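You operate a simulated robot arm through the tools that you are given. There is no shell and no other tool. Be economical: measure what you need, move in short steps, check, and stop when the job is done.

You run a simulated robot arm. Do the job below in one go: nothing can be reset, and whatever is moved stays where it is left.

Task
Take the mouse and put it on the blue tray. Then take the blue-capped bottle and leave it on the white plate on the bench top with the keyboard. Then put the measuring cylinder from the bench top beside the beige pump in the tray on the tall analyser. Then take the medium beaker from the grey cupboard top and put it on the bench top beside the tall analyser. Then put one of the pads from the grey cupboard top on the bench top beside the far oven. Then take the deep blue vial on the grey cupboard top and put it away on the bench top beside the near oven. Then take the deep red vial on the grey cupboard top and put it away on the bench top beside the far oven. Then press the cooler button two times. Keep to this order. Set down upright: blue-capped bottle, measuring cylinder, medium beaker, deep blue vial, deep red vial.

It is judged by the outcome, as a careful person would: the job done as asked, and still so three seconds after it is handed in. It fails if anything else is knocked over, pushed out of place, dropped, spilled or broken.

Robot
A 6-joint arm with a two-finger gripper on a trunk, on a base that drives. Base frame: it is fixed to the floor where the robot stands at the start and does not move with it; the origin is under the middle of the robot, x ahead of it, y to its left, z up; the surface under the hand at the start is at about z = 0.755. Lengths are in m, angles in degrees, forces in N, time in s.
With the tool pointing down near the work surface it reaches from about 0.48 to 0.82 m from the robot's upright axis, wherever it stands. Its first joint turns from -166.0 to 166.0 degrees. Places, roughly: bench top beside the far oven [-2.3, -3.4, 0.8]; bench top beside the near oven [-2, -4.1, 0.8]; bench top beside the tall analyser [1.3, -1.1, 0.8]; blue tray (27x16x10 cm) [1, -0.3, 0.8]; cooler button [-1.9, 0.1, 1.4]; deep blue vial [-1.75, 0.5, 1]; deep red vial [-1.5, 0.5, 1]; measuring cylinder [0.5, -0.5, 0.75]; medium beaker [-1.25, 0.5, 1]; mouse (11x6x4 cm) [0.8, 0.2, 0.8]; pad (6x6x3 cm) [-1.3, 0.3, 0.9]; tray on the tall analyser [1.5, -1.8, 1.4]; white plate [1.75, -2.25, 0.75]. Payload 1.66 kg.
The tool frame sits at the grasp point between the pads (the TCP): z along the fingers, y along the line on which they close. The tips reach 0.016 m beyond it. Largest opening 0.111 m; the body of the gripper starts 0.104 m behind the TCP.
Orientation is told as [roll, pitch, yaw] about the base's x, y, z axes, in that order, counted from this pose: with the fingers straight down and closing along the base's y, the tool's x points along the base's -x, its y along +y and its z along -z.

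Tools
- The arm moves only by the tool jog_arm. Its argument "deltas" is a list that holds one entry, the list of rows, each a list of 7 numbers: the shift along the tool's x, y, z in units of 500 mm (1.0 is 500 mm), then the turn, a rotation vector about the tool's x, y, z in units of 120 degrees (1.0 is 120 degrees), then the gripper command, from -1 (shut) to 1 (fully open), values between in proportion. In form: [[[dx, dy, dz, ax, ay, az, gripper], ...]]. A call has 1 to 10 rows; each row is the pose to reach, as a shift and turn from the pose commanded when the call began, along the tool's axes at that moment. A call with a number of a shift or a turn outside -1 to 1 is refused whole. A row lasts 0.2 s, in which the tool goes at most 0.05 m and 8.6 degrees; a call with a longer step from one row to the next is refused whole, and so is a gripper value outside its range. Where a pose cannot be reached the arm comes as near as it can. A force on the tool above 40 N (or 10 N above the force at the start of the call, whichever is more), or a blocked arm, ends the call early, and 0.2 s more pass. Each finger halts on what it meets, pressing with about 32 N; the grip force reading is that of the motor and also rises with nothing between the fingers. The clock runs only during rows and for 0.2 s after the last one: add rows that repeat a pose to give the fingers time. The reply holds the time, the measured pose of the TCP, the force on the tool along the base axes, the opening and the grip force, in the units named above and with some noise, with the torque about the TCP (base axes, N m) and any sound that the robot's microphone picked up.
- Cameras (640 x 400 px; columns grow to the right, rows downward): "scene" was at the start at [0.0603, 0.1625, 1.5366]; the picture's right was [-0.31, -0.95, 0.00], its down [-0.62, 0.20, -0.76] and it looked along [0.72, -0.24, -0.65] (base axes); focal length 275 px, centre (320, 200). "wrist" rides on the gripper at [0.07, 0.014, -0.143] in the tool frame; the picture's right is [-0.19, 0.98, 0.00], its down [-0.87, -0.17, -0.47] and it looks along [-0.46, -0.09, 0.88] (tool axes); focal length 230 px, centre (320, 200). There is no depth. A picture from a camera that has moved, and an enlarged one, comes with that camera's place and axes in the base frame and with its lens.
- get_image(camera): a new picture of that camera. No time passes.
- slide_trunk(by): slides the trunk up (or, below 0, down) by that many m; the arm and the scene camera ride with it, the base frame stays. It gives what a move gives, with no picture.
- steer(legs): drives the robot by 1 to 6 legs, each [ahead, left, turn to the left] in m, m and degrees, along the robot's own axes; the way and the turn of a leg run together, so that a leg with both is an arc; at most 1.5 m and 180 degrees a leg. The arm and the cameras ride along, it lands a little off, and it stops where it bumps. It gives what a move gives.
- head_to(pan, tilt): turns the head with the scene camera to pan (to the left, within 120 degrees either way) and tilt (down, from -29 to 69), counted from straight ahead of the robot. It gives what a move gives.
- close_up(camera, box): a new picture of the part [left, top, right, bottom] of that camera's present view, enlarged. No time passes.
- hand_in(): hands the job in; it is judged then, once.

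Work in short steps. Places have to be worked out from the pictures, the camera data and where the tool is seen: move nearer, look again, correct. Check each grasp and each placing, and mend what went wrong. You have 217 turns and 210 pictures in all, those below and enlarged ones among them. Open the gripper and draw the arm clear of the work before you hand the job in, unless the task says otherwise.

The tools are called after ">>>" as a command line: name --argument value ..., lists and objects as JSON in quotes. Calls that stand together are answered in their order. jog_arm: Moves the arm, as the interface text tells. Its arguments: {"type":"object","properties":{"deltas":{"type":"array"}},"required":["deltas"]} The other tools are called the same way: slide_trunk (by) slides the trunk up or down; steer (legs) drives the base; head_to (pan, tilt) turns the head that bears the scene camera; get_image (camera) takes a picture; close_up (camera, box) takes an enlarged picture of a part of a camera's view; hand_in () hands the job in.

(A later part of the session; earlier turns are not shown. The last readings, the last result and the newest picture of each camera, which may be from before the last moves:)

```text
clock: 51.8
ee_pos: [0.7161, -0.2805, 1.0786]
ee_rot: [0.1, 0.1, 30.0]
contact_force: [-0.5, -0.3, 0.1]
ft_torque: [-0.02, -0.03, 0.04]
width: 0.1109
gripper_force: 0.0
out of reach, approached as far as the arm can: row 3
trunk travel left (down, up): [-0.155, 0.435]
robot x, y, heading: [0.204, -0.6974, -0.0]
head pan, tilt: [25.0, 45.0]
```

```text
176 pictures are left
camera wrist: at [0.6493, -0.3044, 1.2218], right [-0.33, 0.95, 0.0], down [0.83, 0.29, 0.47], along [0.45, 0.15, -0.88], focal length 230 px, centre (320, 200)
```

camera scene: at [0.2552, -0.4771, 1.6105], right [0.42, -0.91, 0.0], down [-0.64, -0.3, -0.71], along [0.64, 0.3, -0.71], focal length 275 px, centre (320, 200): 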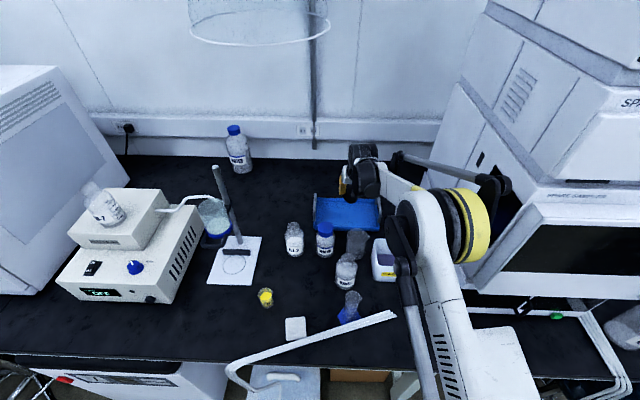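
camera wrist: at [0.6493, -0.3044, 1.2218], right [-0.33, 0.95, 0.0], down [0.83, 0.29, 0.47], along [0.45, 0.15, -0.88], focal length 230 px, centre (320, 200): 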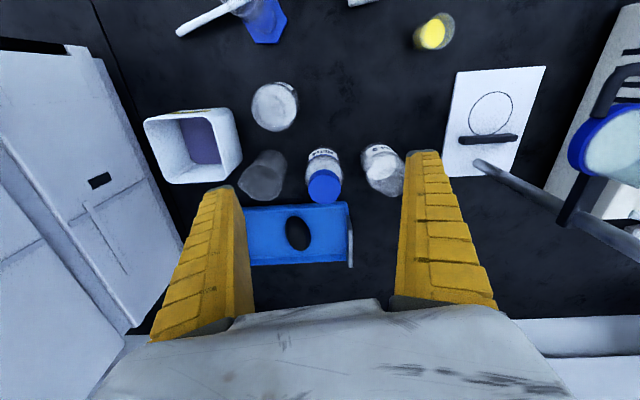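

The capped bottle is near (0.79, −0.25), with neighbours along the bench direction; I turn the gripper to close across that, above the bottle.

>>> jog_arm --deltas '[[[-0.016, -0.002, 0, 0, 0, 0.07, 1], [-0.032, -0.004, 0, 0, 0, 0.14, 1], [-0.048, -0.006, 0, 0, 0, 0.21, 1], [-0.063, -0.009, 0, 0, 0, 0.28, 1], [-0.079, -0.011, 0, 0, 0, 0.35, 1], [-0.095, -0.013, 0, 0, 0, 0.42, 1], [-0.11, -0.015, 0, 0, 0, 0.49, 1], [-0.126, -0.018, 0, 0, 0, 0.56, 1], [-0.142, -0.02, 0, 0, 0, 0.63, 1], [-0.158, -0.022, 0.02, 0, 0, 0.7, 1]]]'

>>> jog_arm --deltas '[[[0, 0, 0.02, 0, 0, 0.07, 1], [0, 0, 0.04, 0, 0, 0.075, 1]]]'

>>> get_image --camera "wrist"

>>> get_image --camera "scene"

```text
clock: 54.0
ee_pos: [0.7932, -0.2522, 1.0699]
ee_rot: [-0.1, 0.0, -54.2]
contact_force: [0.8, 0.3, -0.1]
ft_torque: [-0.01, -0.01, 0.0]
width: 0.111
gripper_force: 0.1
trunk travel left (down, up): [-0.155, 0.435]
robot x, y, heading: [0.2025, -0.7002, -0.1]
head pan, tilt: [25.0, 45.0]
```

```text
clock: 54.5
ee_pos: [0.7934, -0.2514, 1.0499]
ee_rot: [-0.1, 0.1, -63.1]
contact_force: [-0.7, -0.9, 0.3]
ft_torque: [0.01, 0.02, 0.01]
width: 0.1109
gripper_force: 0.1
trunk travel left (down, up): [-0.155, 0.435]
robot x, y, heading: [0.2027, -0.6969, 0.3]
head pan, tilt: [25.0, 45.0]
```

```text
175 pictures are left
camera wrist: at [0.7735, -0.1832, 1.192], right [0.96, 0.27, 0.0], down [0.24, -0.85, 0.47], along [0.13, -0.45, -0.88], focal length 230 px, centre (320, 200)
```

wrist: 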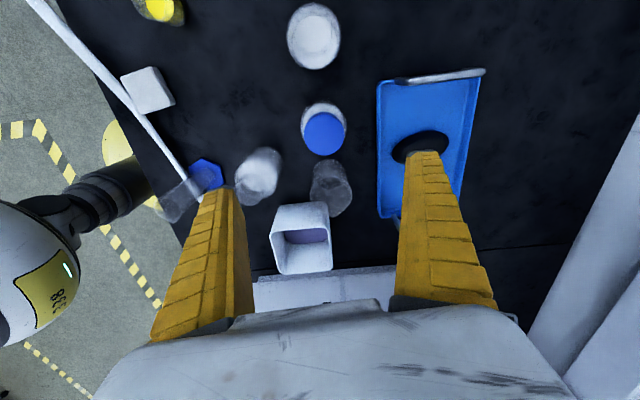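

```text
174 pictures are left
camera scene: at [0.2552, -0.477, 1.5605], right [0.42, -0.91, 0.0], down [-0.64, -0.3, -0.71], along [0.64, 0.3, -0.71], focal length 275 px, centre (320, 200)
```

scene: 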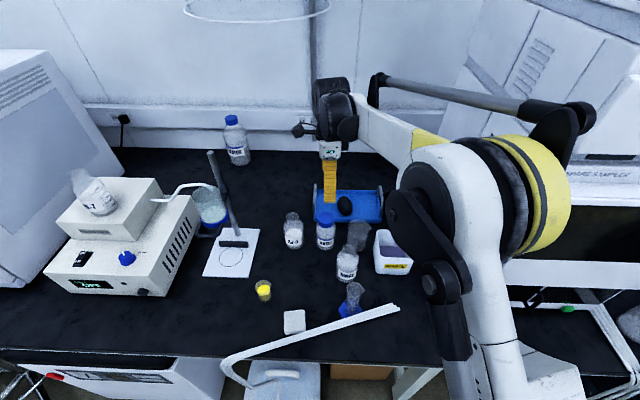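

Cap centre triangulates to (0.797, −0.247), top z≈0.88. I descend over it with fingers open.

>>> jog_arm --deltas '[[[0.004, 0.011, 0.1, 0, 0, 0, 1], [0.004, 0.011, 0.2, 0, 0, 0, 1], [0.004, 0.011, 0.3, 0, 0, 0, 1], [0.004, 0.011, 0.39, 0, 0, 0, 1]]]'

>>> get_image --camera "wrist"

>>> close_up --camera "scene" --box '[240, 130, 440, 290]'

```text
refused: row 1 steps farther than a row can; nothing moved
```

```text
173 pictures are left
camera wrist: at [0.7735, -0.1832, 1.192], right [0.96, 0.27, 0.0], down [0.24, -0.85, 0.47], along [0.13, -0.45, -0.88], focal length 230 px, centre (320, 200)
```

wrist: 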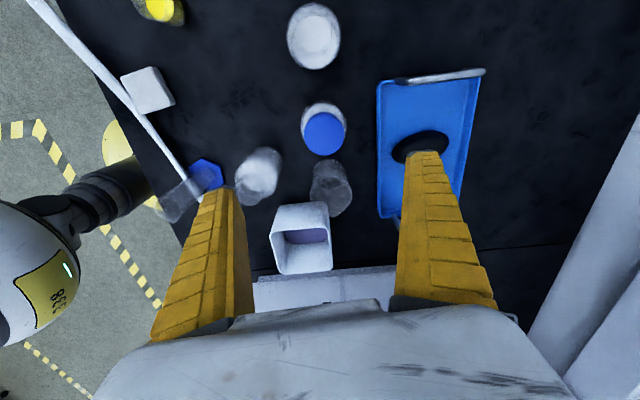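

```text
2.50 times, centred on (340, 210) of scene
camera zoom: at [0.2552, -0.477, 1.5605], right [0.42, -0.91, 0.0], down [-0.64, -0.3, -0.71], along [0.64, 0.3, -0.71], focal length 687 px, centre (270, 175)
```

zoom: 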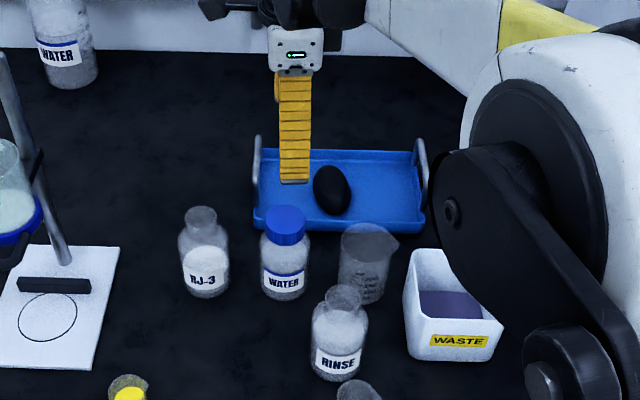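

>>> jog_arm --deltas '[[[0.004, 0.011, 0.08, 0, 0, 0, 1], [0.004, 0.011, 0.17, 0, 0, 0, 1], [0.004, 0.011, 0.25, 0, 0, 0, 1], [0.004, 0.011, 0.32, 0, 0, 0, 1], [0.004, 0.011, 0.38, 0, 0, 0, 1]]]'

>>> get_image --camera "wrist"

>>> close_up --camera "scene" --box '[240, 130, 440, 290]'

```text
clock: 55.8
ee_pos: [0.7968, -0.2466, 0.8599]
ee_rot: [-0.2, 0.0, -63.1]
contact_force: [-0.3, 0.5, -0.4]
ft_torque: [-0.04, -0.01, 0.01]
width: 0.1109
gripper_force: 0.0
trunk travel left (down, up): [-0.155, 0.435]
robot x, y, heading: [0.1983, -0.7035, -0.1]
head pan, tilt: [25.0, 45.0]
```

```text
171 pictures are left
camera wrist: at [0.7775, -0.179, 1.0024], right [0.96, 0.28, 0.0], down [0.24, -0.85, 0.47], along [0.13, -0.45, -0.88], focal length 230 px, centre (320, 200)
```

wrist: 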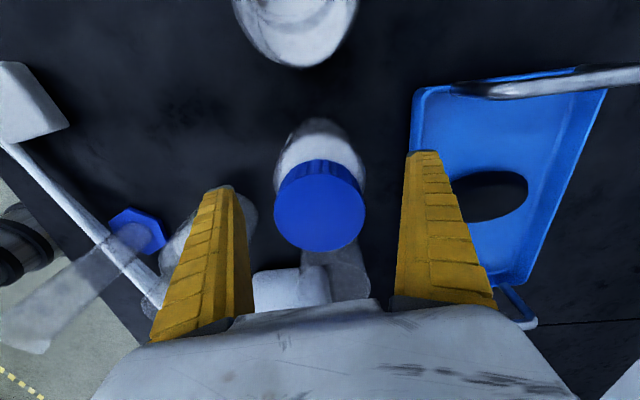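

```text
2.50 times, centred on (340, 210) of scene
camera zoom: at [0.2552, -0.4769, 1.5605], right [0.42, -0.91, 0.0], down [-0.64, -0.3, -0.71], along [0.64, 0.3, -0.71], focal length 687 px, centre (270, 175)
```

zoom: 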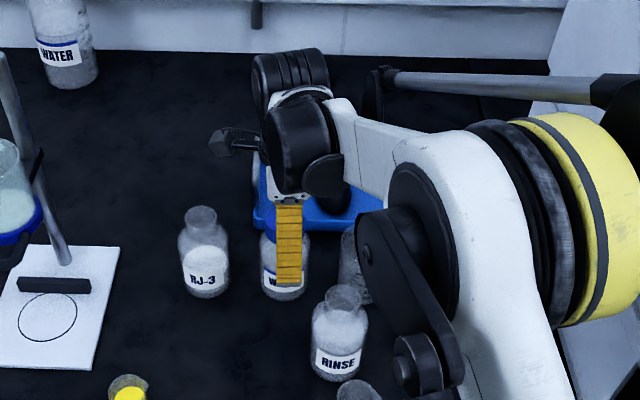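

Well centred. Lower to z≈0.815 and close.

>>> jog_arm --deltas '[[[0, 0, 0.05, 0, 0, 0, 1], [0, 0, 0.09, 0, 0, 0, 1], [0, 0, 0.09, 0, 0, 0, -1], [0, 0, 0.09, 0, 0, 0, -1], [0, 0, 0.09, 0, 0, 0, -1], [0, 0, 0.09, 0, 0, 0, -1]]]'

>>> jog_arm --deltas '[[[0, 0, -0.04, 0, 0, 0, -1], [0, 0, -0.1, 0, 0, 0, -1], [0, 0, -0.19, 0, 0, 0, -1], [0, 0, -0.28, 0, 0, 0, -1]]]'

>>> get_image --camera "wrist"

```text
clock: 57.1
ee_pos: [0.7976, -0.2478, 0.8148]
ee_rot: [-0.1, -0.1, -63.0]
contact_force: [-0.8, 0.1, 0.3]
ft_torque: [0.02, -0.01, 0.01]
width: 0.0665
gripper_force: 31.7
trunk travel left (down, up): [-0.155, 0.435]
robot x, y, heading: [0.1947, -0.699, 0.0]
head pan, tilt: [25.0, 45.0]
```

```text
clock: 58.1
ee_pos: [0.7982, -0.2461, 0.9551]
ee_rot: [0.0, 0.0, -63.0]
contact_force: [-0.1, -1.2, -3.9]
ft_torque: [-0.03, 0.03, -0.03]
width: 0.0664
gripper_force: 32.1
trunk travel left (down, up): [-0.155, 0.435]
robot x, y, heading: [0.2036, -0.7004, -0.1]
head pan, tilt: [25.0, 45.0]
```

```text
169 pictures are left
camera wrist: at [0.7775, -0.1791, 1.097], right [0.96, 0.28, 0.0], down [0.24, -0.85, 0.47], along [0.13, -0.45, -0.88], focal length 230 px, centre (320, 200)
```

wrist: 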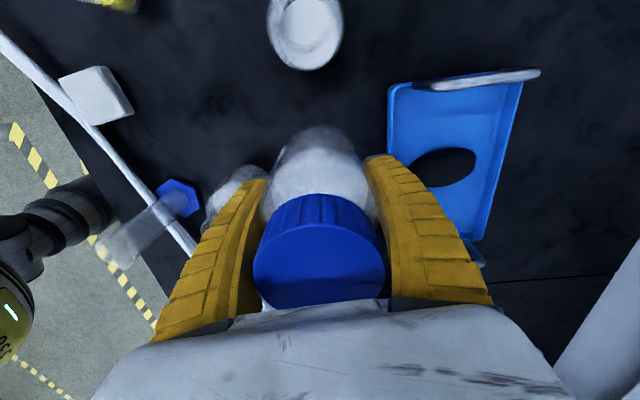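

Bottle is held. I raise the trunk and back away from the bench.

>>> slide_trunk --by 0.2

>>> steer --legs '[[-0.42, -0.17, 0]]'

>>> head_to --pan -45 --tilt 35

>>> get_image --camera "scene"

```text
clock: 60.3
ee_pos: [0.7977, -0.247, 1.1559]
ee_rot: [0.0, 0.0, -62.9]
contact_force: [-0.3, 0.3, -4.0]
ft_torque: [-0.04, -0.01, 0.03]
width: 0.0665
gripper_force: 32.1
trunk travel left (down, up): [-0.355, 0.235]
robot x, y, heading: [0.2031, -0.6998, 0.4]
head pan, tilt: [25.0, 45.0]
```

```text
clock: 63.0
ee_pos: [0.3828, -0.4184, 1.1544]
ee_rot: [0.0, 0.0, -63.1]
contact_force: [-0.9, 0.1, -3.6]
ft_torque: [0.0, -0.01, 0.01]
width: 0.0665
gripper_force: 32.2
trunk travel left (down, up): [-0.355, 0.235]
robot x, y, heading: [-0.2114, -0.8727, 0.1]
head pan, tilt: [25.0, 45.0]
```

```text
clock: 64.5
ee_pos: [0.3827, -0.4189, 1.1537]
ee_rot: [0.0, 0.0, -63.0]
contact_force: [-0.1, -0.4, -4.0]
ft_torque: [-0.02, 0.01, 0.01]
width: 0.0665
gripper_force: 31.7
trunk travel left (down, up): [-0.355, 0.235]
robot x, y, heading: [-0.2125, -0.8709, 0.0]
head pan, tilt: [-45.0, 35.0]
```

```text
168 pictures are left
camera scene: at [-0.1708, -0.7449, 1.7753], right [-0.71, -0.71, 0.0], down [-0.41, 0.41, -0.82], along [0.58, -0.58, -0.57], focal length 275 px, centre (320, 200)
```

scene: 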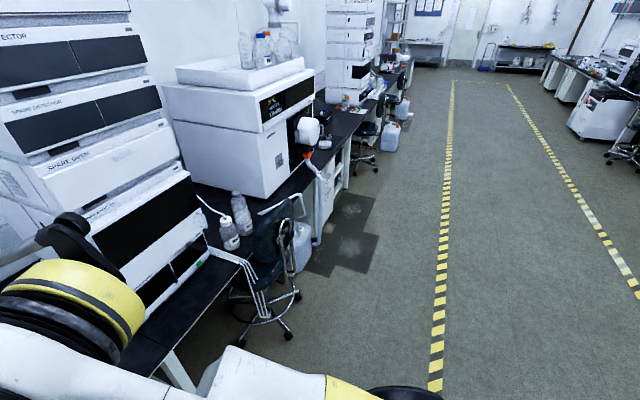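

I tuck the arm in before driving along the aisle.

>>> jog_arm --deltas '[[[-0.05, -0.068, 0, 0, 0, 0, -1], [-0.1, -0.136, 0, 0, 0, 0, -1], [-0.15, -0.204, 0, 0, 0, 0, -1], [-0.2, -0.272, 0, 0, 0, 0, -1], [-0.25, -0.34, 0, 0, 0, 0, -1], [-0.3, -0.408, 0, 0, 0, 0, -1], [-0.352, -0.476, 0, 0, 0, 0, -1]]]'

>>> steer --legs '[[0.35, -0.85, 0], [0.4, -0.97, 0]]'

>>> head_to --pan 10 --tilt 35

>>> get_image --camera "scene"

```text
clock: 66.0
ee_pos: [0.2477, -0.6845, 1.1543]
ee_rot: [-0.1, 0.1, -63.1]
contact_force: [0.0, 0.0, -4.0]
ft_torque: [0.06, -0.05, 0.02]
width: 0.0664
gripper_force: 32.0
trunk travel left (down, up): [-0.355, 0.235]
robot x, y, heading: [-0.2152, -0.8703, 0.1]
head pan, tilt: [-45.0, 35.0]
```

```text
clock: 75.9
ee_pos: [0.992, -2.5073, 1.1529]
ee_rot: [-0.1, 0.0, -63.5]
contact_force: [0.0, -0.1, -4.5]
ft_torque: [0.02, 0.04, 0.01]
width: 0.0663
gripper_force: 32.1
trunk travel left (down, up): [-0.355, 0.235]
robot x, y, heading: [0.5274, -2.6947, -0.5]
head pan, tilt: [-45.0, 35.0]
```

```text
clock: 77.1
ee_pos: [0.992, -2.5073, 1.1539]
ee_rot: [-0.1, 0.0, -63.5]
contact_force: [-0.1, -0.7, -3.9]
ft_torque: [0.02, -0.02, -0.01]
width: 0.0663
gripper_force: 32.2
trunk travel left (down, up): [-0.355, 0.235]
robot x, y, heading: [0.5236, -2.6911, -0.4]
head pan, tilt: [10.0, 35.0]
```

```text
167 pictures are left
camera scene: at [0.5963, -2.4888, 1.7753], right [0.17, -0.99, 0.0], down [-0.57, -0.1, -0.82], along [0.81, 0.14, -0.57], focal length 275 px, centre (320, 200)
```

scene: 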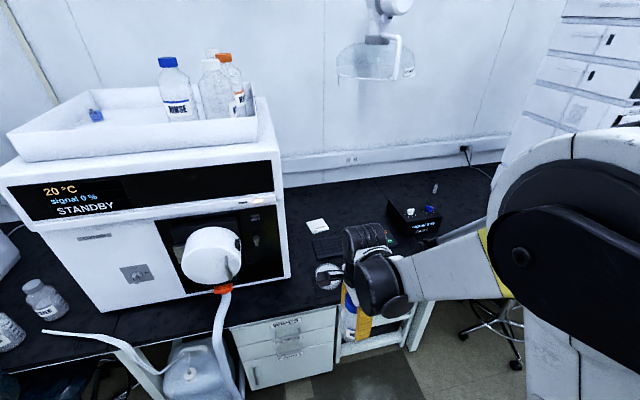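

>>> close_up --camera "scene" --box '[270, 180, 470, 320]'

>>> get_image --camera "wrist"

```text
2.86 times, centred on (370, 250) of scene
camera zoom: at [0.5963, -2.4888, 1.7753], right [0.17, -0.99, 0.0], down [-0.57, -0.1, -0.82], along [0.81, 0.14, -0.57], focal length 786 px, centre (177, 57)
```

zoom: 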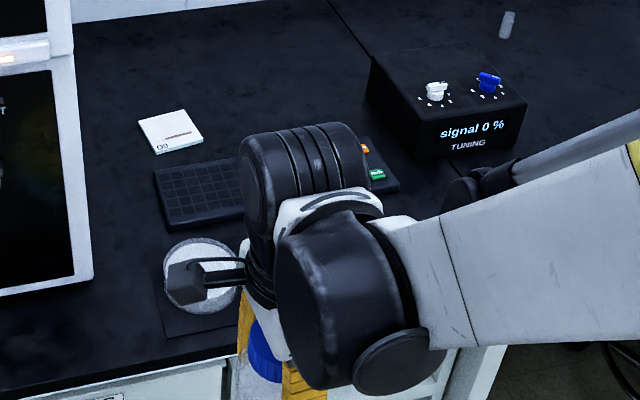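

```text
165 pictures are left
camera wrist: at [0.973, -2.439, 1.2959], right [0.96, 0.27, 0.0], down [0.24, -0.85, 0.47], along [0.13, -0.45, -0.88], focal length 230 px, centre (320, 200)
```

wrist: 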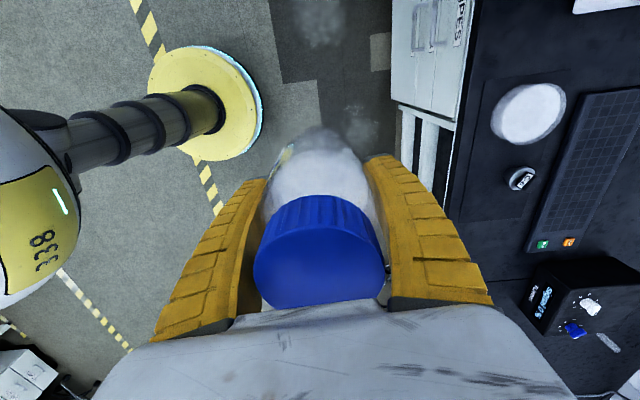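

Two candidates for the "white plate": a round disc near (1.45, −2.38) and a square item near (1.78, −2.27). I drive closer to see them better.

>>> steer --legs '[[0.33, 0.135, 0]]'

>>> jog_arm --deltas '[[[0, -0.09, -0.02, 0, 0, 0, -1], [0, -0.09, -0.09, 0, 0, 0, -1], [-0.09, -0.09, -0.1, 0, 0, 0, -1], [-0.18, -0.09, -0.1, 0, 0, 0, -1], [-0.27, -0.09, -0.1, 0, 0, 0, -1], [-0.36, -0.09, -0.1, 0, 0, 0, -1], [-0.45, -0.09, -0.1, 0, 0, 0, -1]]]'

>>> head_to --pan 20 --tilt 45

>>> get_image --camera "scene"

```text
clock: 79.4
ee_pos: [1.3246, -2.374, 1.1537]
ee_rot: [-0.1, 0.0, -63.3]
contact_force: [0.5, 0.3, -4.6]
ft_torque: [-0.05, 0.03, -0.03]
width: 0.0661
gripper_force: 32.3
trunk travel left (down, up): [-0.355, 0.235]
robot x, y, heading: [0.8631, -2.5645, -0.5]
head pan, tilt: [10.0, 35.0]
```

```text
clock: 81.0
ee_pos: [1.3839, -2.5989, 1.2035]
ee_rot: [-0.1, 0.1, -63.4]
contact_force: [0.3, -0.3, -4.4]
ft_torque: [0.05, -0.03, 0.0]
width: 0.0662
gripper_force: 32.3
trunk travel left (down, up): [-0.355, 0.235]
robot x, y, heading: [0.8603, -2.5636, -0.5]
head pan, tilt: [10.0, 35.0]
```

```text
clock: 81.7
ee_pos: [1.384, -2.598, 1.2044]
ee_rot: [-0.1, 0.0, -63.3]
contact_force: [0.5, -1.1, -4.4]
ft_torque: [0.02, -0.03, 0.04]
width: 0.0662
gripper_force: 31.8
trunk travel left (down, up): [-0.355, 0.235]
robot x, y, heading: [0.8601, -2.5627, -0.6]
head pan, tilt: [20.0, 45.0]
```

```text
164 pictures are left
camera scene: at [0.918, -2.345, 1.7606], right [0.34, -0.94, 0.0], down [-0.67, -0.24, -0.71], along [0.67, 0.24, -0.71], focal length 275 px, centre (320, 200)
```

scene: 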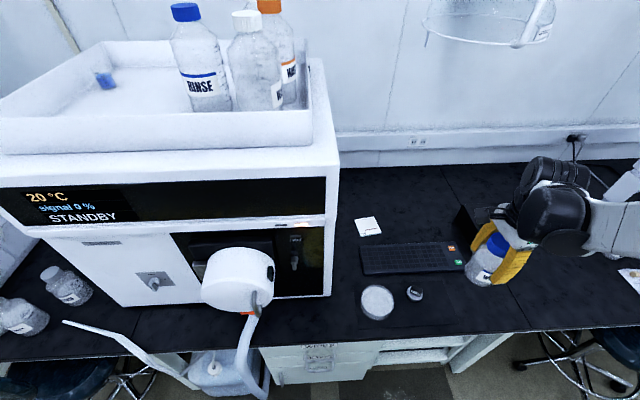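

>>> close_up --camera "scene" --box '[330, 200, 490, 340]'

```text
2.86 times, centred on (410, 270) of scene
camera zoom: at [0.918, -2.345, 1.7606], right [0.34, -0.94, 0.0], down [-0.67, -0.24, -0.71], along [0.67, 0.24, -0.71], focal length 786 px, centre (63, 0)
```

zoom: 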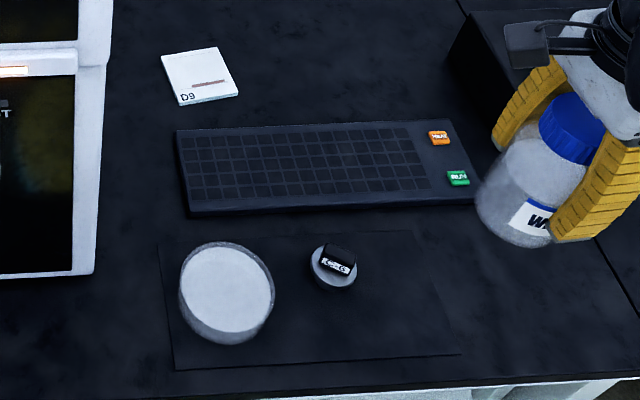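

The square white plate labelled D9 at (1.77, −2.28) matches the given place. I check the floor clearance before closing in.

>>> head_to --pan 10 --tilt 69

>>> get_image --camera "scene"

```text
clock: 82.6
ee_pos: [1.3829, -2.597, 1.2047]
ee_rot: [-0.2, 0.1, -63.4]
contact_force: [0.0, -1.1, -3.6]
ft_torque: [0.03, 0.0, -0.03]
width: 0.066
gripper_force: 31.7
trunk travel left (down, up): [-0.355, 0.235]
robot x, y, heading: [0.8591, -2.5618, -0.2]
head pan, tilt: [10.0, 68.8]
```

```text
162 pictures are left
camera scene: at [0.8965, -2.3627, 1.7317], right [0.17, -0.99, 0.0], down [-0.92, -0.16, -0.36], along [0.36, 0.06, -0.93], focal length 275 px, centre (320, 200)
```

scene: 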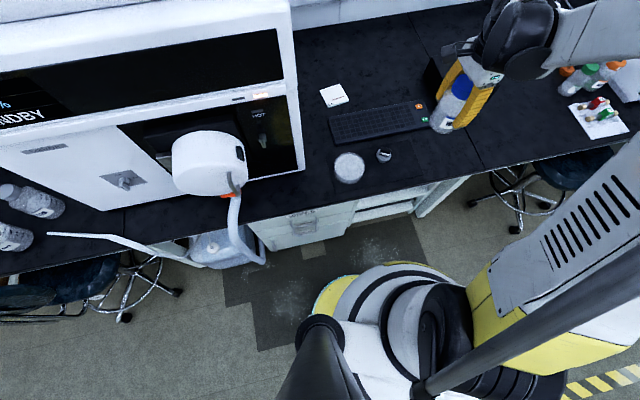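

>>> steer --legs '[[0.172, -0.012, 0]]'

>>> get_image --camera "scene"

```text
clock: 84.1
ee_pos: [1.5571, -2.6107, 1.2028]
ee_rot: [-0.1, 0.1, -63.4]
contact_force: [0.7, 0.4, -3.8]
ft_torque: [-0.01, 0.01, 0.01]
width: 0.0664
gripper_force: 32.0
trunk travel left (down, up): [-0.355, 0.235]
robot x, y, heading: [1.0333, -2.5729, -0.3]
head pan, tilt: [10.0, 68.8]
```

```text
161 pictures are left
camera scene: at [1.071, -2.3758, 1.7316], right [0.17, -0.99, 0.0], down [-0.92, -0.16, -0.36], along [0.36, 0.06, -0.93], focal length 275 px, centre (320, 200)
```

scene: 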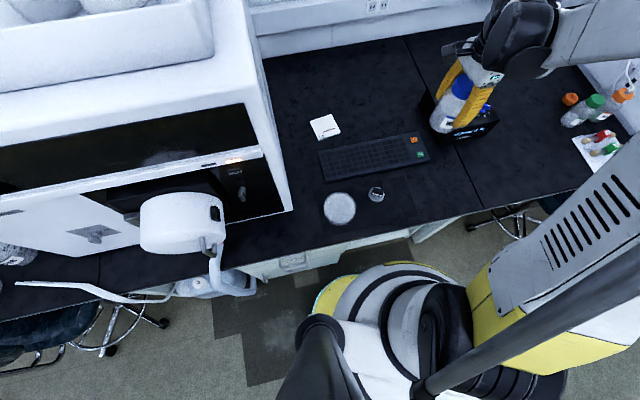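

Plate confirmed at (1.774, −2.278). I carry the bottle over it.

>>> jog_arm --deltas '[[[0.045, 0.076, 0.022, 0, 0, 0, -1], [0.089, 0.152, 0.044, 0, 0, 0, -1], [0.134, 0.229, 0.067, 0, 0, 0, -1], [0.178, 0.305, 0.089, 0, 0, 0, -1], [0.223, 0.381, 0.111, 0, 0, 0, -1], [0.267, 0.457, 0.133, 0, 0, 0, -1], [0.312, 0.534, 0.156, 0, 0, 0, -1], [0.356, 0.61, 0.178, 0, 0, 0, -1], [0.401, 0.686, 0.2, 0, 0, 0, -1]]]'

>>> slide_trunk --by -0.15

>>> head_to --pan 20 --tilt 50

>>> get_image --camera "scene"

>>> get_image --camera "wrist"

```text
clock: 86.1
ee_pos: [1.7741, -2.2752, 1.1024]
ee_rot: [-0.2, 0.0, -63.4]
contact_force: [0.9, 0.5, -3.6]
ft_torque: [-0.03, 0.03, 0.02]
width: 0.0662
gripper_force: 31.7
trunk travel left (down, up): [-0.355, 0.235]
robot x, y, heading: [1.0319, -2.5748, -0.3]
head pan, tilt: [10.0, 68.8]
```

```text
clock: 87.8
ee_pos: [1.7736, -2.2772, 0.9551]
ee_rot: [-0.1, -0.1, -63.4]
contact_force: [-0.5, -0.8, -2.9]
ft_torque: [0.01, 0.0, 0.02]
width: 0.0661
gripper_force: 31.5
trunk travel left (down, up): [-0.205, 0.385]
robot x, y, heading: [1.0317, -2.5749, -0.6]
head pan, tilt: [10.0, 68.8]
```

```text
clock: 88.7
ee_pos: [1.7735, -2.2757, 0.9551]
ee_rot: [-0.2, 0.0, -63.4]
contact_force: [0.1, -0.2, -3.3]
ft_torque: [-0.01, 0.01, 0.0]
width: 0.0662
gripper_force: 31.8
trunk travel left (down, up): [-0.205, 0.385]
robot x, y, heading: [1.0302, -2.5782, -0.4]
head pan, tilt: [20.0, 50.0]
```

```text
160 pictures are left
camera scene: at [1.0871, -2.359, 1.6035], right [0.34, -0.94, 0.0], down [-0.72, -0.26, -0.64], along [0.6, 0.22, -0.77], focal length 275 px, centre (320, 200)
```

scene: 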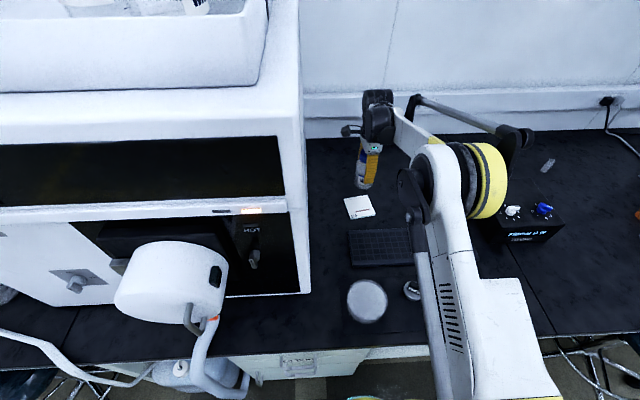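

```text
159 pictures are left
camera wrist: at [1.7546, -2.2087, 1.0967], right [0.96, 0.27, 0.0], down [0.24, -0.85, 0.47], along [0.13, -0.45, -0.88], focal length 230 px, centre (320, 200)
```

wrist: 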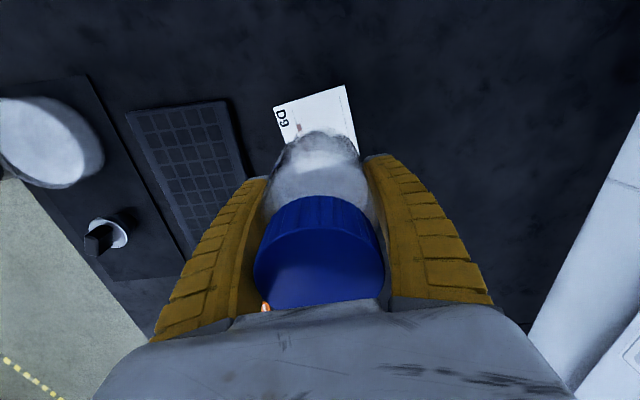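

Plate centre refined to (1.769, −2.274). I lower the bottle onto it.

>>> jog_arm --deltas '[[[0.007, -0.005, 0.08, 0, 0, 0, -1], [0.007, -0.005, 0.16, 0, 0, 0, -1], [0.007, -0.005, 0.22, 0, 0, 0, -1], [0.007, -0.005, 0.25, 0, 0, 0, -1], [0.007, -0.005, 0.262, 0, 0, 0, -1]]]'

>>> get_image --camera "wrist"

>>> close_up --camera "scene" --box '[300, 80, 460, 240]'

```text
clock: 89.9
ee_pos: [1.7705, -2.275, 0.8248]
ee_rot: [-0.1, 0.0, -63.3]
contact_force: [4.3, 1.3, 16.0]
ft_torque: [-0.34, -0.06, -0.01]
width: 0.0661
gripper_force: 31.8
trunk travel left (down, up): [-0.205, 0.385]
robot x, y, heading: [1.0339, -2.5733, -0.4]
head pan, tilt: [20.0, 50.0]
```

```text
158 pictures are left
camera wrist: at [1.7503, -2.2072, 0.967], right [0.96, 0.27, 0.0], down [0.24, -0.85, 0.47], along [0.13, -0.45, -0.88], focal length 230 px, centre (320, 200)
```

wrist: 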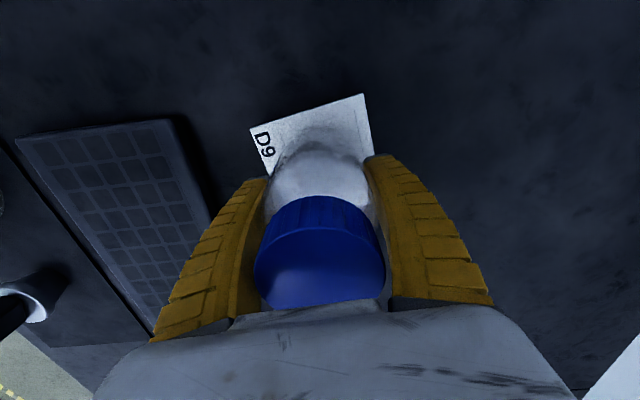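

```text
2.50 times, centred on (380, 160) of scene
camera zoom: at [1.0855, -2.3596, 1.6041], right [0.34, -0.94, 0.0], down [-0.72, -0.26, -0.64], along [0.61, 0.22, -0.77], focal length 687 px, centre (170, 300)
```

zoom: 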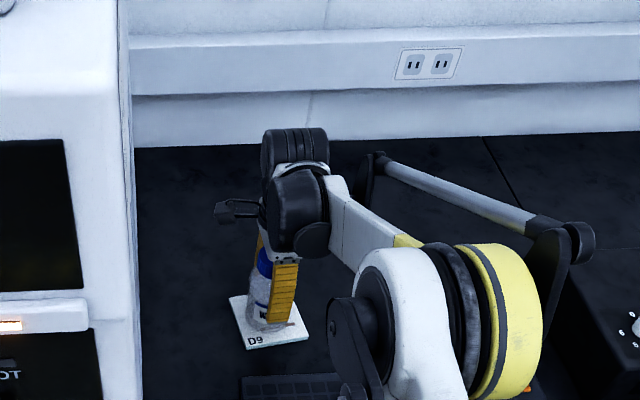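

Contact felt and the bottle is centred on the plate. Release and rise.

>>> jog_arm --deltas '[[[0, 0, -0.003, 0, 0, 0, 0.6], [0, 0, -0.003, 0, 0, 0, 1], [0, 0, -0.003, 0, 0, 0, 1], [0, 0, -0.08, 0, 0, 0, 1], [0, 0, -0.17, 0, 0, 0, 1], [0, 0, -0.26, 0, 0, 0, 1], [0, 0, -0.35, 0, 0, 0, 1]]]'

>>> get_image --camera "wrist"

>>> close_up --camera "scene" --box '[300, 80, 460, 240]'

```text
clock: 91.5
ee_pos: [1.7708, -2.2744, 1.001]
ee_rot: [-0.1, -0.1, -63.3]
contact_force: [-0.5, -0.4, 0.2]
ft_torque: [0.0, -0.01, 0.02]
width: 0.111
gripper_force: 0.1
trunk travel left (down, up): [-0.205, 0.385]
robot x, y, heading: [1.0335, -2.5749, -0.4]
head pan, tilt: [20.0, 50.0]
```

```text
156 pictures are left
camera wrist: at [1.7515, -2.2071, 1.1426], right [0.96, 0.27, 0.0], down [0.24, -0.85, 0.47], along [0.13, -0.45, -0.88], focal length 230 px, centre (320, 200)
```

wrist: 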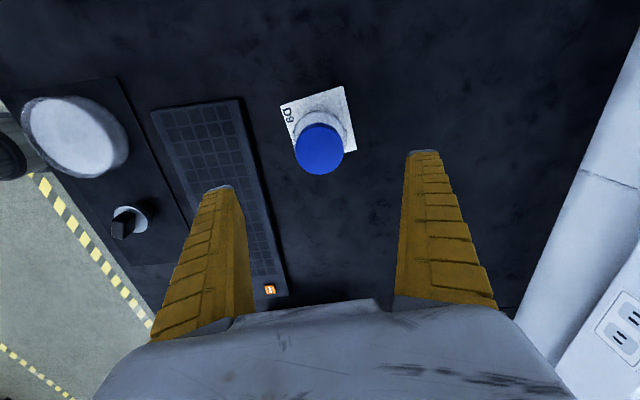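

```text
2.50 times, centred on (380, 160) of scene
camera zoom: at [1.0861, -2.3594, 1.6037], right [0.34, -0.94, 0.0], down [-0.72, -0.26, -0.64], along [0.61, 0.22, -0.77], focal length 687 px, centre (170, 300)
```

zoom: 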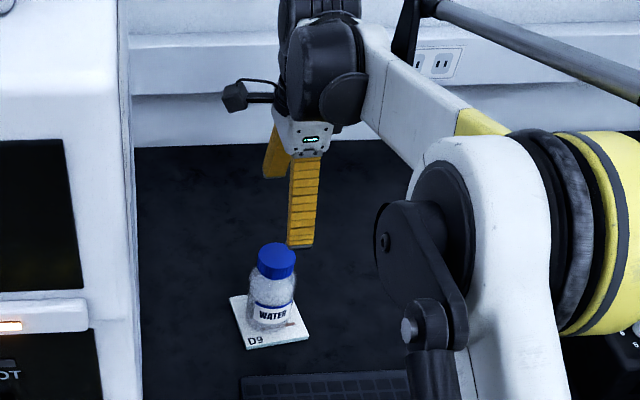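

The bottle stands on the plate. Now I retract and head back for the measuring cylinder.

>>> slide_trunk --by 0.2

>>> jog_arm --deltas '[[[0.006, -0.085, 0, 0, 0, 0, 1], [0.013, -0.17, 0, 0, 0, 0, 1], [0.019, -0.255, 0, 0, 0, 0, 1], [0.025, -0.34, 0, 0, 0, 0, 1], [0.031, -0.425, 0, 0, 0, 0, 1], [0.038, -0.51, 0, 0, 0, 0, 1], [0.044, -0.593, 0, 0, 0, 0, 1]]]'

>>> head_to --pan 55 --tilt 25

>>> get_image --camera "scene"

```text
clock: 93.6
ee_pos: [1.7711, -2.2751, 1.1994]
ee_rot: [-0.1, 0.0, -63.4]
contact_force: [0.0, -0.7, -0.1]
ft_torque: [0.01, -0.01, 0.04]
width: 0.1109
gripper_force: 0.0
trunk travel left (down, up): [-0.405, 0.185]
robot x, y, heading: [1.0337, -2.5731, -0.5]
head pan, tilt: [20.0, 50.0]
```

```text
clock: 95.2
ee_pos: [1.4943, -2.3895, 1.2009]
ee_rot: [-0.1, 0.0, -63.3]
contact_force: [-1.0, 0.4, 0.9]
ft_torque: [0.05, -0.04, 0.01]
width: 0.111
gripper_force: 0.0
trunk travel left (down, up): [-0.405, 0.185]
robot x, y, heading: [1.0318, -2.5708, -0.6]
head pan, tilt: [20.0, 50.0]
```

```text
clock: 96.2
ee_pos: [1.4963, -2.3889, 1.1997]
ee_rot: [-0.1, 0.0, -63.4]
contact_force: [-0.6, -0.6, -1.0]
ft_torque: [0.02, 0.01, 0.01]
width: 0.1111
gripper_force: 0.0
trunk travel left (down, up): [-0.405, 0.185]
robot x, y, heading: [1.0328, -2.5731, -0.4]
head pan, tilt: [55.0, 25.0]
```

```text
154 pictures are left
camera scene: at [1.0677, -2.3098, 1.841], right [0.82, -0.58, 0.0], down [-0.25, -0.34, -0.91], along [0.52, 0.74, -0.42], focal length 275 px, centre (320, 200)
```

scene: 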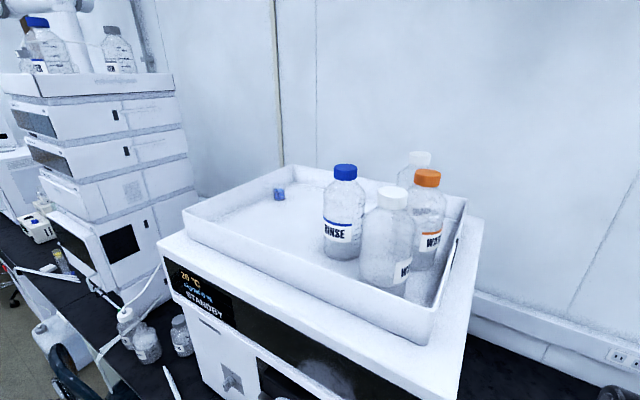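

I drive back to the place opposite the pump where the cylinder stands.

>>> steer --legs '[[-0.416, -0.17, 0], [-0.41, 1.0, 0], [-0.41, 1.0, 0], [0.2, 0.08, 0]]'

>>> head_to --pan 20 --tilt 50

>>> get_image --camera "scene"

```text
clock: 110.5
ee_pos: [0.4863, -0.466, 1.1995]
ee_rot: [-0.1, 0.1, -63.6]
contact_force: [1.1, -0.1, 0.2]
ft_torque: [-0.02, 0.03, 0.01]
width: 0.1111
gripper_force: 0.1
trunk travel left (down, up): [-0.405, 0.185]
robot x, y, heading: [0.0209, -0.6504, -1.1]
head pan, tilt: [55.0, 25.0]
```

```text
clock: 111.5
ee_pos: [0.485, -0.4659, 1.2]
ee_rot: [-0.1, -0.1, -63.6]
contact_force: [-0.8, -0.4, -1.0]
ft_torque: [0.01, 0.02, 0.05]
width: 0.1108
gripper_force: 0.1
trunk travel left (down, up): [-0.405, 0.185]
robot x, y, heading: [0.0218, -0.6499, -0.5]
head pan, tilt: [20.0, 50.0]
```

```text
153 pictures are left
camera scene: at [0.0761, -0.4349, 1.8036], right [0.33, -0.94, 0.0], down [-0.72, -0.25, -0.64], along [0.61, 0.21, -0.77], focal length 275 px, centre (320, 200)
```

scene: 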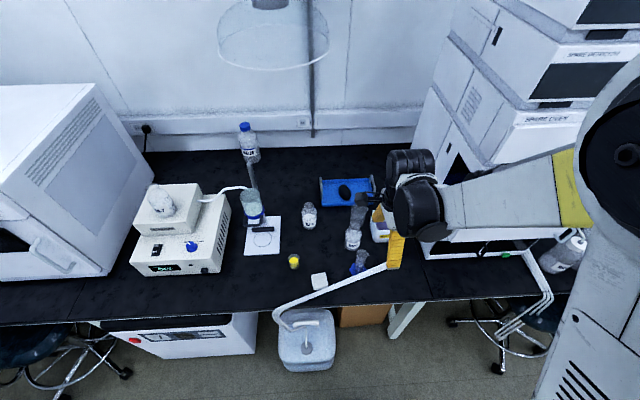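

Cylinder base at (0.606, −0.412). I move above it for a closer look.

>>> jog_arm --deltas '[[[-0.005, 0.062, 0.06, 0, 0, 0, 1], [-0.01, 0.124, 0.12, 0, 0, 0, 1], [-0.015, 0.186, 0.18, 0, 0, 0, 1], [-0.02, 0.247, 0.24, 0, 0, 0, 1]]]'

>>> get_image --camera "wrist"

>>> close_up --camera "scene" --box '[280, 180, 440, 340]'

```text
clock: 112.5
ee_pos: [0.6007, -0.4204, 1.0782]
ee_rot: [-0.1, 0.1, -63.6]
contact_force: [0.1, 0.0, -0.5]
ft_torque: [-0.02, 0.0, 0.03]
width: 0.1105
gripper_force: 0.1
trunk travel left (down, up): [-0.405, 0.185]
robot x, y, heading: [0.0201, -0.6533, -0.7]
head pan, tilt: [20.0, 50.0]
```

```text
152 pictures are left
camera wrist: at [0.5824, -0.3525, 1.2203], right [0.96, 0.27, 0.0], down [0.24, -0.85, 0.47], along [0.12, -0.46, -0.88], focal length 230 px, centre (320, 200)
```

wrist: 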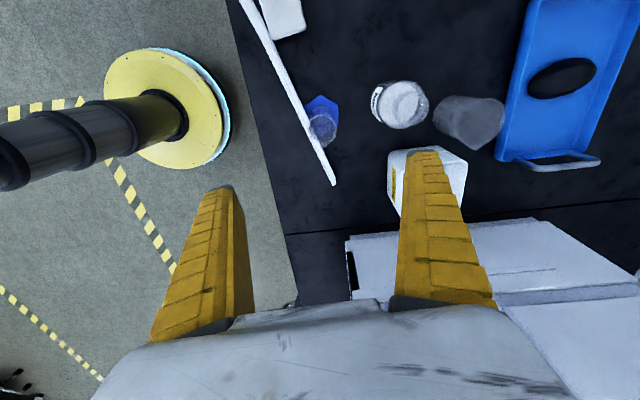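

```text
2.50 times, centred on (360, 260) of scene
camera zoom: at [0.0773, -0.4346, 1.8035], right [0.33, -0.94, 0.0], down [-0.72, -0.25, -0.64], along [0.61, 0.21, -0.77], focal length 687 px, centre (220, 50)
```

zoom: 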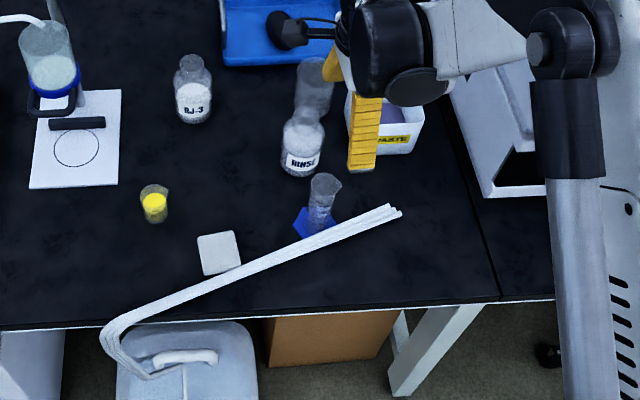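

Cylinder axis at (0.602, −0.412), rim z≈0.915; the white tubes lie low (z≈0.79) next to it, so I'll grip high.

>>> jog_arm --deltas '[[[0.013, 0.01, 0.08, 0, 0, 0, 1], [0.013, 0.01, 0.16, 0, 0, 0, 1], [0.013, 0.01, 0.24, 0, 0, 0, 1]]]'

>>> get_image --camera "wrist"

```text
clock: 113.3
ee_pos: [0.6019, -0.4127, 0.9583]
ee_rot: [0.0, 0.0, -63.6]
contact_force: [0.2, 0.1, 0.3]
ft_torque: [-0.03, -0.01, 0.01]
width: 0.1109
gripper_force: 0.0
trunk travel left (down, up): [-0.405, 0.185]
robot x, y, heading: [0.0191, -0.6525, -0.3]
head pan, tilt: [20.0, 50.0]
```

```text
150 pictures are left
camera wrist: at [0.5829, -0.3445, 1.1], right [0.96, 0.27, 0.0], down [0.24, -0.85, 0.47], along [0.12, -0.46, -0.88], focal length 230 px, centre (320, 200)
```

wrist: 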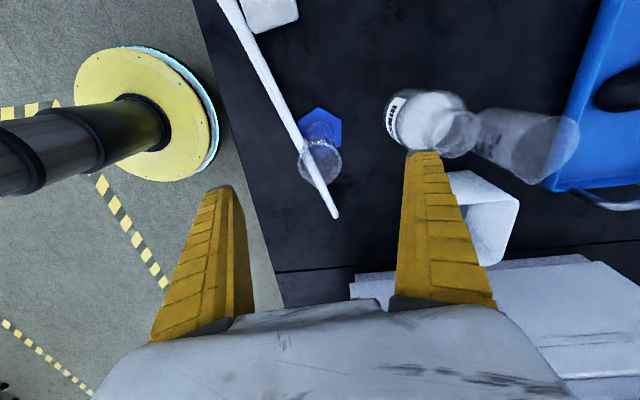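

The tubes pass close by the hex foot, so after gripping I'll shift the cylinder away from them before lifting. Descend and close.

>>> jog_arm --deltas '[[[0.008, 0, 0.08, 0, 0, 0, 1], [0.008, 0, 0.15, 0, 0, 0, 1], [0.008, 0, 0.186, 0, 0, 0, 1], [0.008, 0, 0.186, 0, 0, 0, -1], [0.008, 0, 0.186, 0, 0, 0, -1], [0.008, 0, 0.186, 0, 0, 0, -1], [0.008, 0, 0.186, 0, 0, 0, -1]]]'

>>> get_image --camera "wrist"

>>> close_up --camera "scene" --box '[320, 220, 420, 300]'

```text
clock: 115.0
ee_pos: [0.5957, -0.4114, 0.8762]
ee_rot: [-0.1, -0.1, -63.5]
contact_force: [1.1, 0.8, 0.9]
ft_torque: [0.07, 0.02, -0.02]
width: 0.0346
gripper_force: 32.1
out of reach, approached as far as the arm can: row 3, 4, 5, 6, 7
trunk travel left (down, up): [-0.405, 0.185]
robot x, y, heading: [0.022, -0.6485, -0.8]
head pan, tilt: [20.0, 50.0]
```

```text
149 pictures are left
camera wrist: at [0.5765, -0.3425, 1.0182], right [0.96, 0.27, 0.0], down [0.23, -0.85, 0.47], along [0.12, -0.45, -0.88], focal length 230 px, centre (320, 200)
```

wrist: 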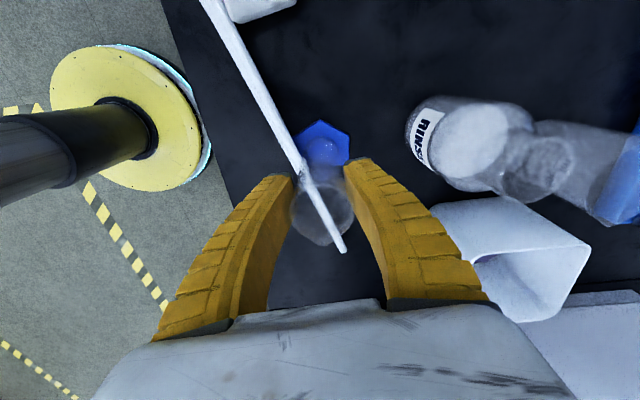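

```text
5.00 times, centred on (370, 260) of scene
camera zoom: at [0.0759, -0.4351, 1.8036], right [0.33, -0.94, 0.0], down [-0.72, -0.25, -0.64], along [0.61, 0.21, -0.77], focal length 1375 px, centre (70, -100)
```

zoom: 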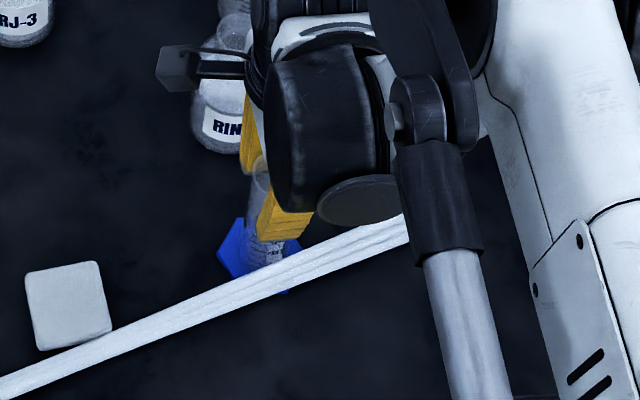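

Gripped (35 mm). I lift 2 mm and slide it 35 mm away from the tubes, then lift.

>>> jog_arm --deltas '[[[0, 0, -0.005, 0, 0, 0, -1], [0.006, 0.03, -0.006, 0, 0, 0, -1], [0.014, 0.07, -0.006, 0, 0, 0, -1], [0.014, 0.07, -0.02, 0, 0, 0, -1], [0.014, 0.07, -0.08, 0, 0, 0, -1], [0.014, 0.07, -0.16, 0, 0, 0, -1], [0.014, 0.07, -0.24, 0, 0, 0, -1]]]'

>>> get_image --camera "wrist"

>>> get_image --camera "scene"

```text
clock: 116.5
ee_pos: [0.6237, -0.3889, 0.9963]
ee_rot: [-0.1, 0.0, -63.6]
contact_force: [-0.7, -0.6, -1.5]
ft_torque: [0.02, -0.01, 0.01]
width: 0.0342
gripper_force: 32.1
out of reach, approached as far as the arm can: row 2, 3, 4
trunk travel left (down, up): [-0.405, 0.185]
robot x, y, heading: [0.0208, -0.6452, -0.7]
head pan, tilt: [20.0, 50.0]
```

```text
147 pictures are left
camera wrist: at [0.6049, -0.3207, 1.1388], right [0.96, 0.27, 0.0], down [0.23, -0.85, 0.47], along [0.12, -0.46, -0.88], focal length 230 px, centre (320, 200)
```

wrist: 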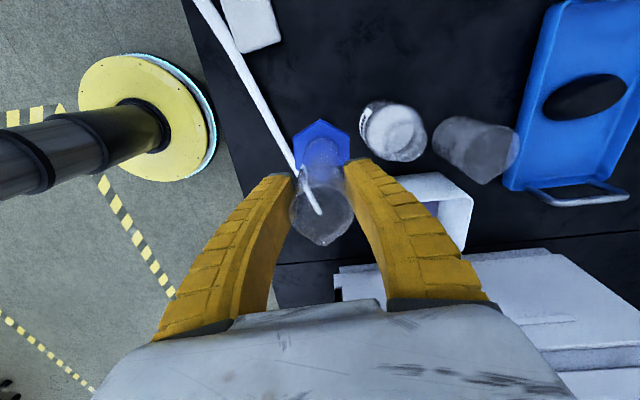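

```text
146 pictures are left
camera scene: at [0.0752, -0.4354, 1.8037], right [0.33, -0.94, 0.0], down [-0.72, -0.25, -0.64], along [0.61, 0.21, -0.77], focal length 275 px, centre (320, 200)
```

scene: 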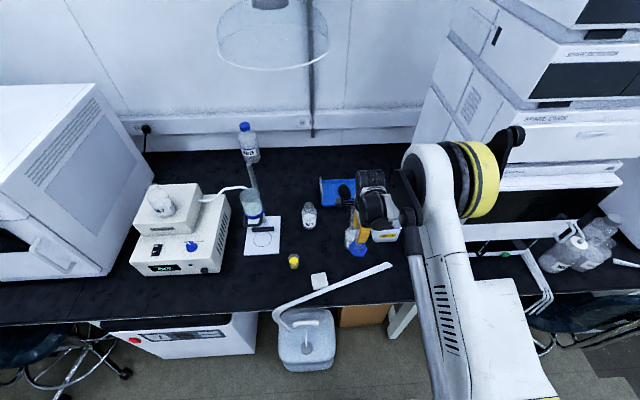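

Cylinder lifted cleanly. I raise, tuck in, and drive to the tall analyser.

>>> slide_trunk --by 0.18

>>> jog_arm --deltas '[[[0, -0.07, -0.06, 0, 0, 0, -1], [0, -0.14, -0.12, 0, 0, 0, -1], [0, -0.21, -0.18, 0, 0, 0, -1], [0, -0.28, -0.24, 0, 0, 0, -1]]]'

>>> steer --legs '[[-0.25, -0.1, 0], [0.49, -1.2, 0]]'

>>> head_to --pan 25 --tilt 30

>>> get_image --camera "scene"

```text
clock: 118.5
ee_pos: [0.6252, -0.3882, 1.1759]
ee_rot: [-0.2, 0.0, -63.5]
contact_force: [-0.4, -0.6, -1.0]
ft_torque: [-0.01, 0.01, 0.0]
width: 0.0342
gripper_force: 31.5
trunk travel left (down, up): [-0.585, 0.005]
robot x, y, heading: [0.0187, -0.6504, -0.7]
head pan, tilt: [20.0, 50.0]
```

```text
clock: 119.5
ee_pos: [0.4972, -0.4515, 1.2976]
ee_rot: [0.1, 0.1, -63.6]
contact_force: [0.0, -0.4, -0.3]
ft_torque: [0.05, -0.04, -0.01]
width: 0.0341
gripper_force: 32.2
trunk travel left (down, up): [-0.585, 0.005]
robot x, y, heading: [0.0222, -0.6507, -0.6]
head pan, tilt: [20.0, 50.0]
```

```text
clock: 127.6
ee_pos: [0.7213, -1.7518, 1.2966]
ee_rot: [-0.2, 0.0, -63.8]
contact_force: [-0.3, -0.3, -2.2]
ft_torque: [-0.04, 0.03, 0.05]
width: 0.0337
gripper_force: 31.6
trunk travel left (down, up): [-0.585, 0.005]
robot x, y, heading: [0.2384, -1.9527, -0.9]
head pan, tilt: [20.0, 50.0]
```

```text
clock: 128.4
ee_pos: [0.7216, -1.752, 1.2965]
ee_rot: [-0.1, 0.1, -63.8]
contact_force: [-0.1, -0.2, -1.5]
ft_torque: [0.01, 0.06, -0.01]
width: 0.034
gripper_force: 32.3
trunk travel left (down, up): [-0.585, 0.005]
robot x, y, heading: [0.2451, -1.949, -0.8]
head pan, tilt: [25.0, 30.0]
```

```text
145 pictures are left
camera scene: at [0.3076, -1.7234, 2.013], right [0.41, -0.91, 0.0], down [-0.46, -0.21, -0.87], along [0.79, 0.36, -0.5], focal length 275 px, centre (320, 200)
```

scene: 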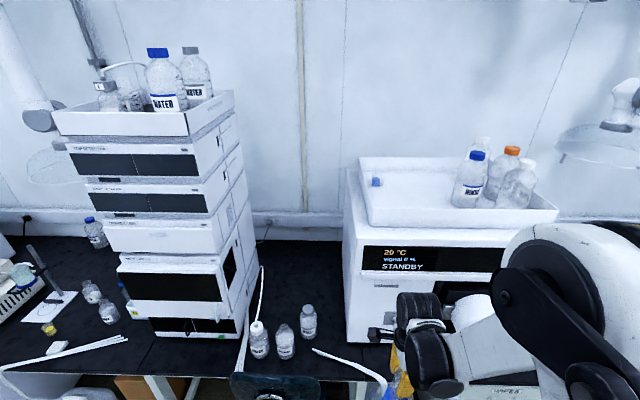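

>>> close_up --camera "scene" --box '[330, 130, 570, 270]'

```text
2.67 times, centred on (450, 200) of scene
camera zoom: at [0.3076, -1.7234, 2.013], right [0.41, -0.91, 0.0], down [-0.46, -0.21, -0.87], along [0.79, 0.36, -0.5], focal length 733 px, centre (-27, 200)
```

zoom: 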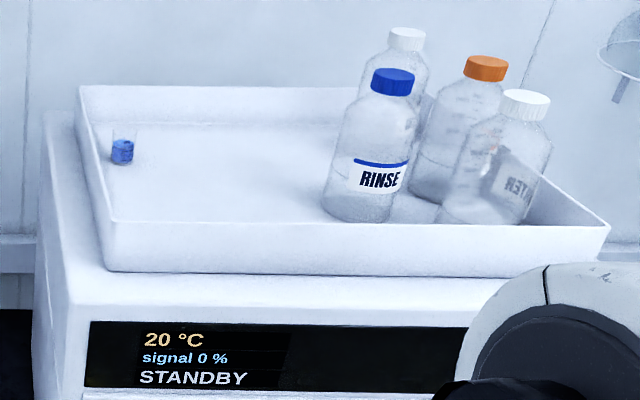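

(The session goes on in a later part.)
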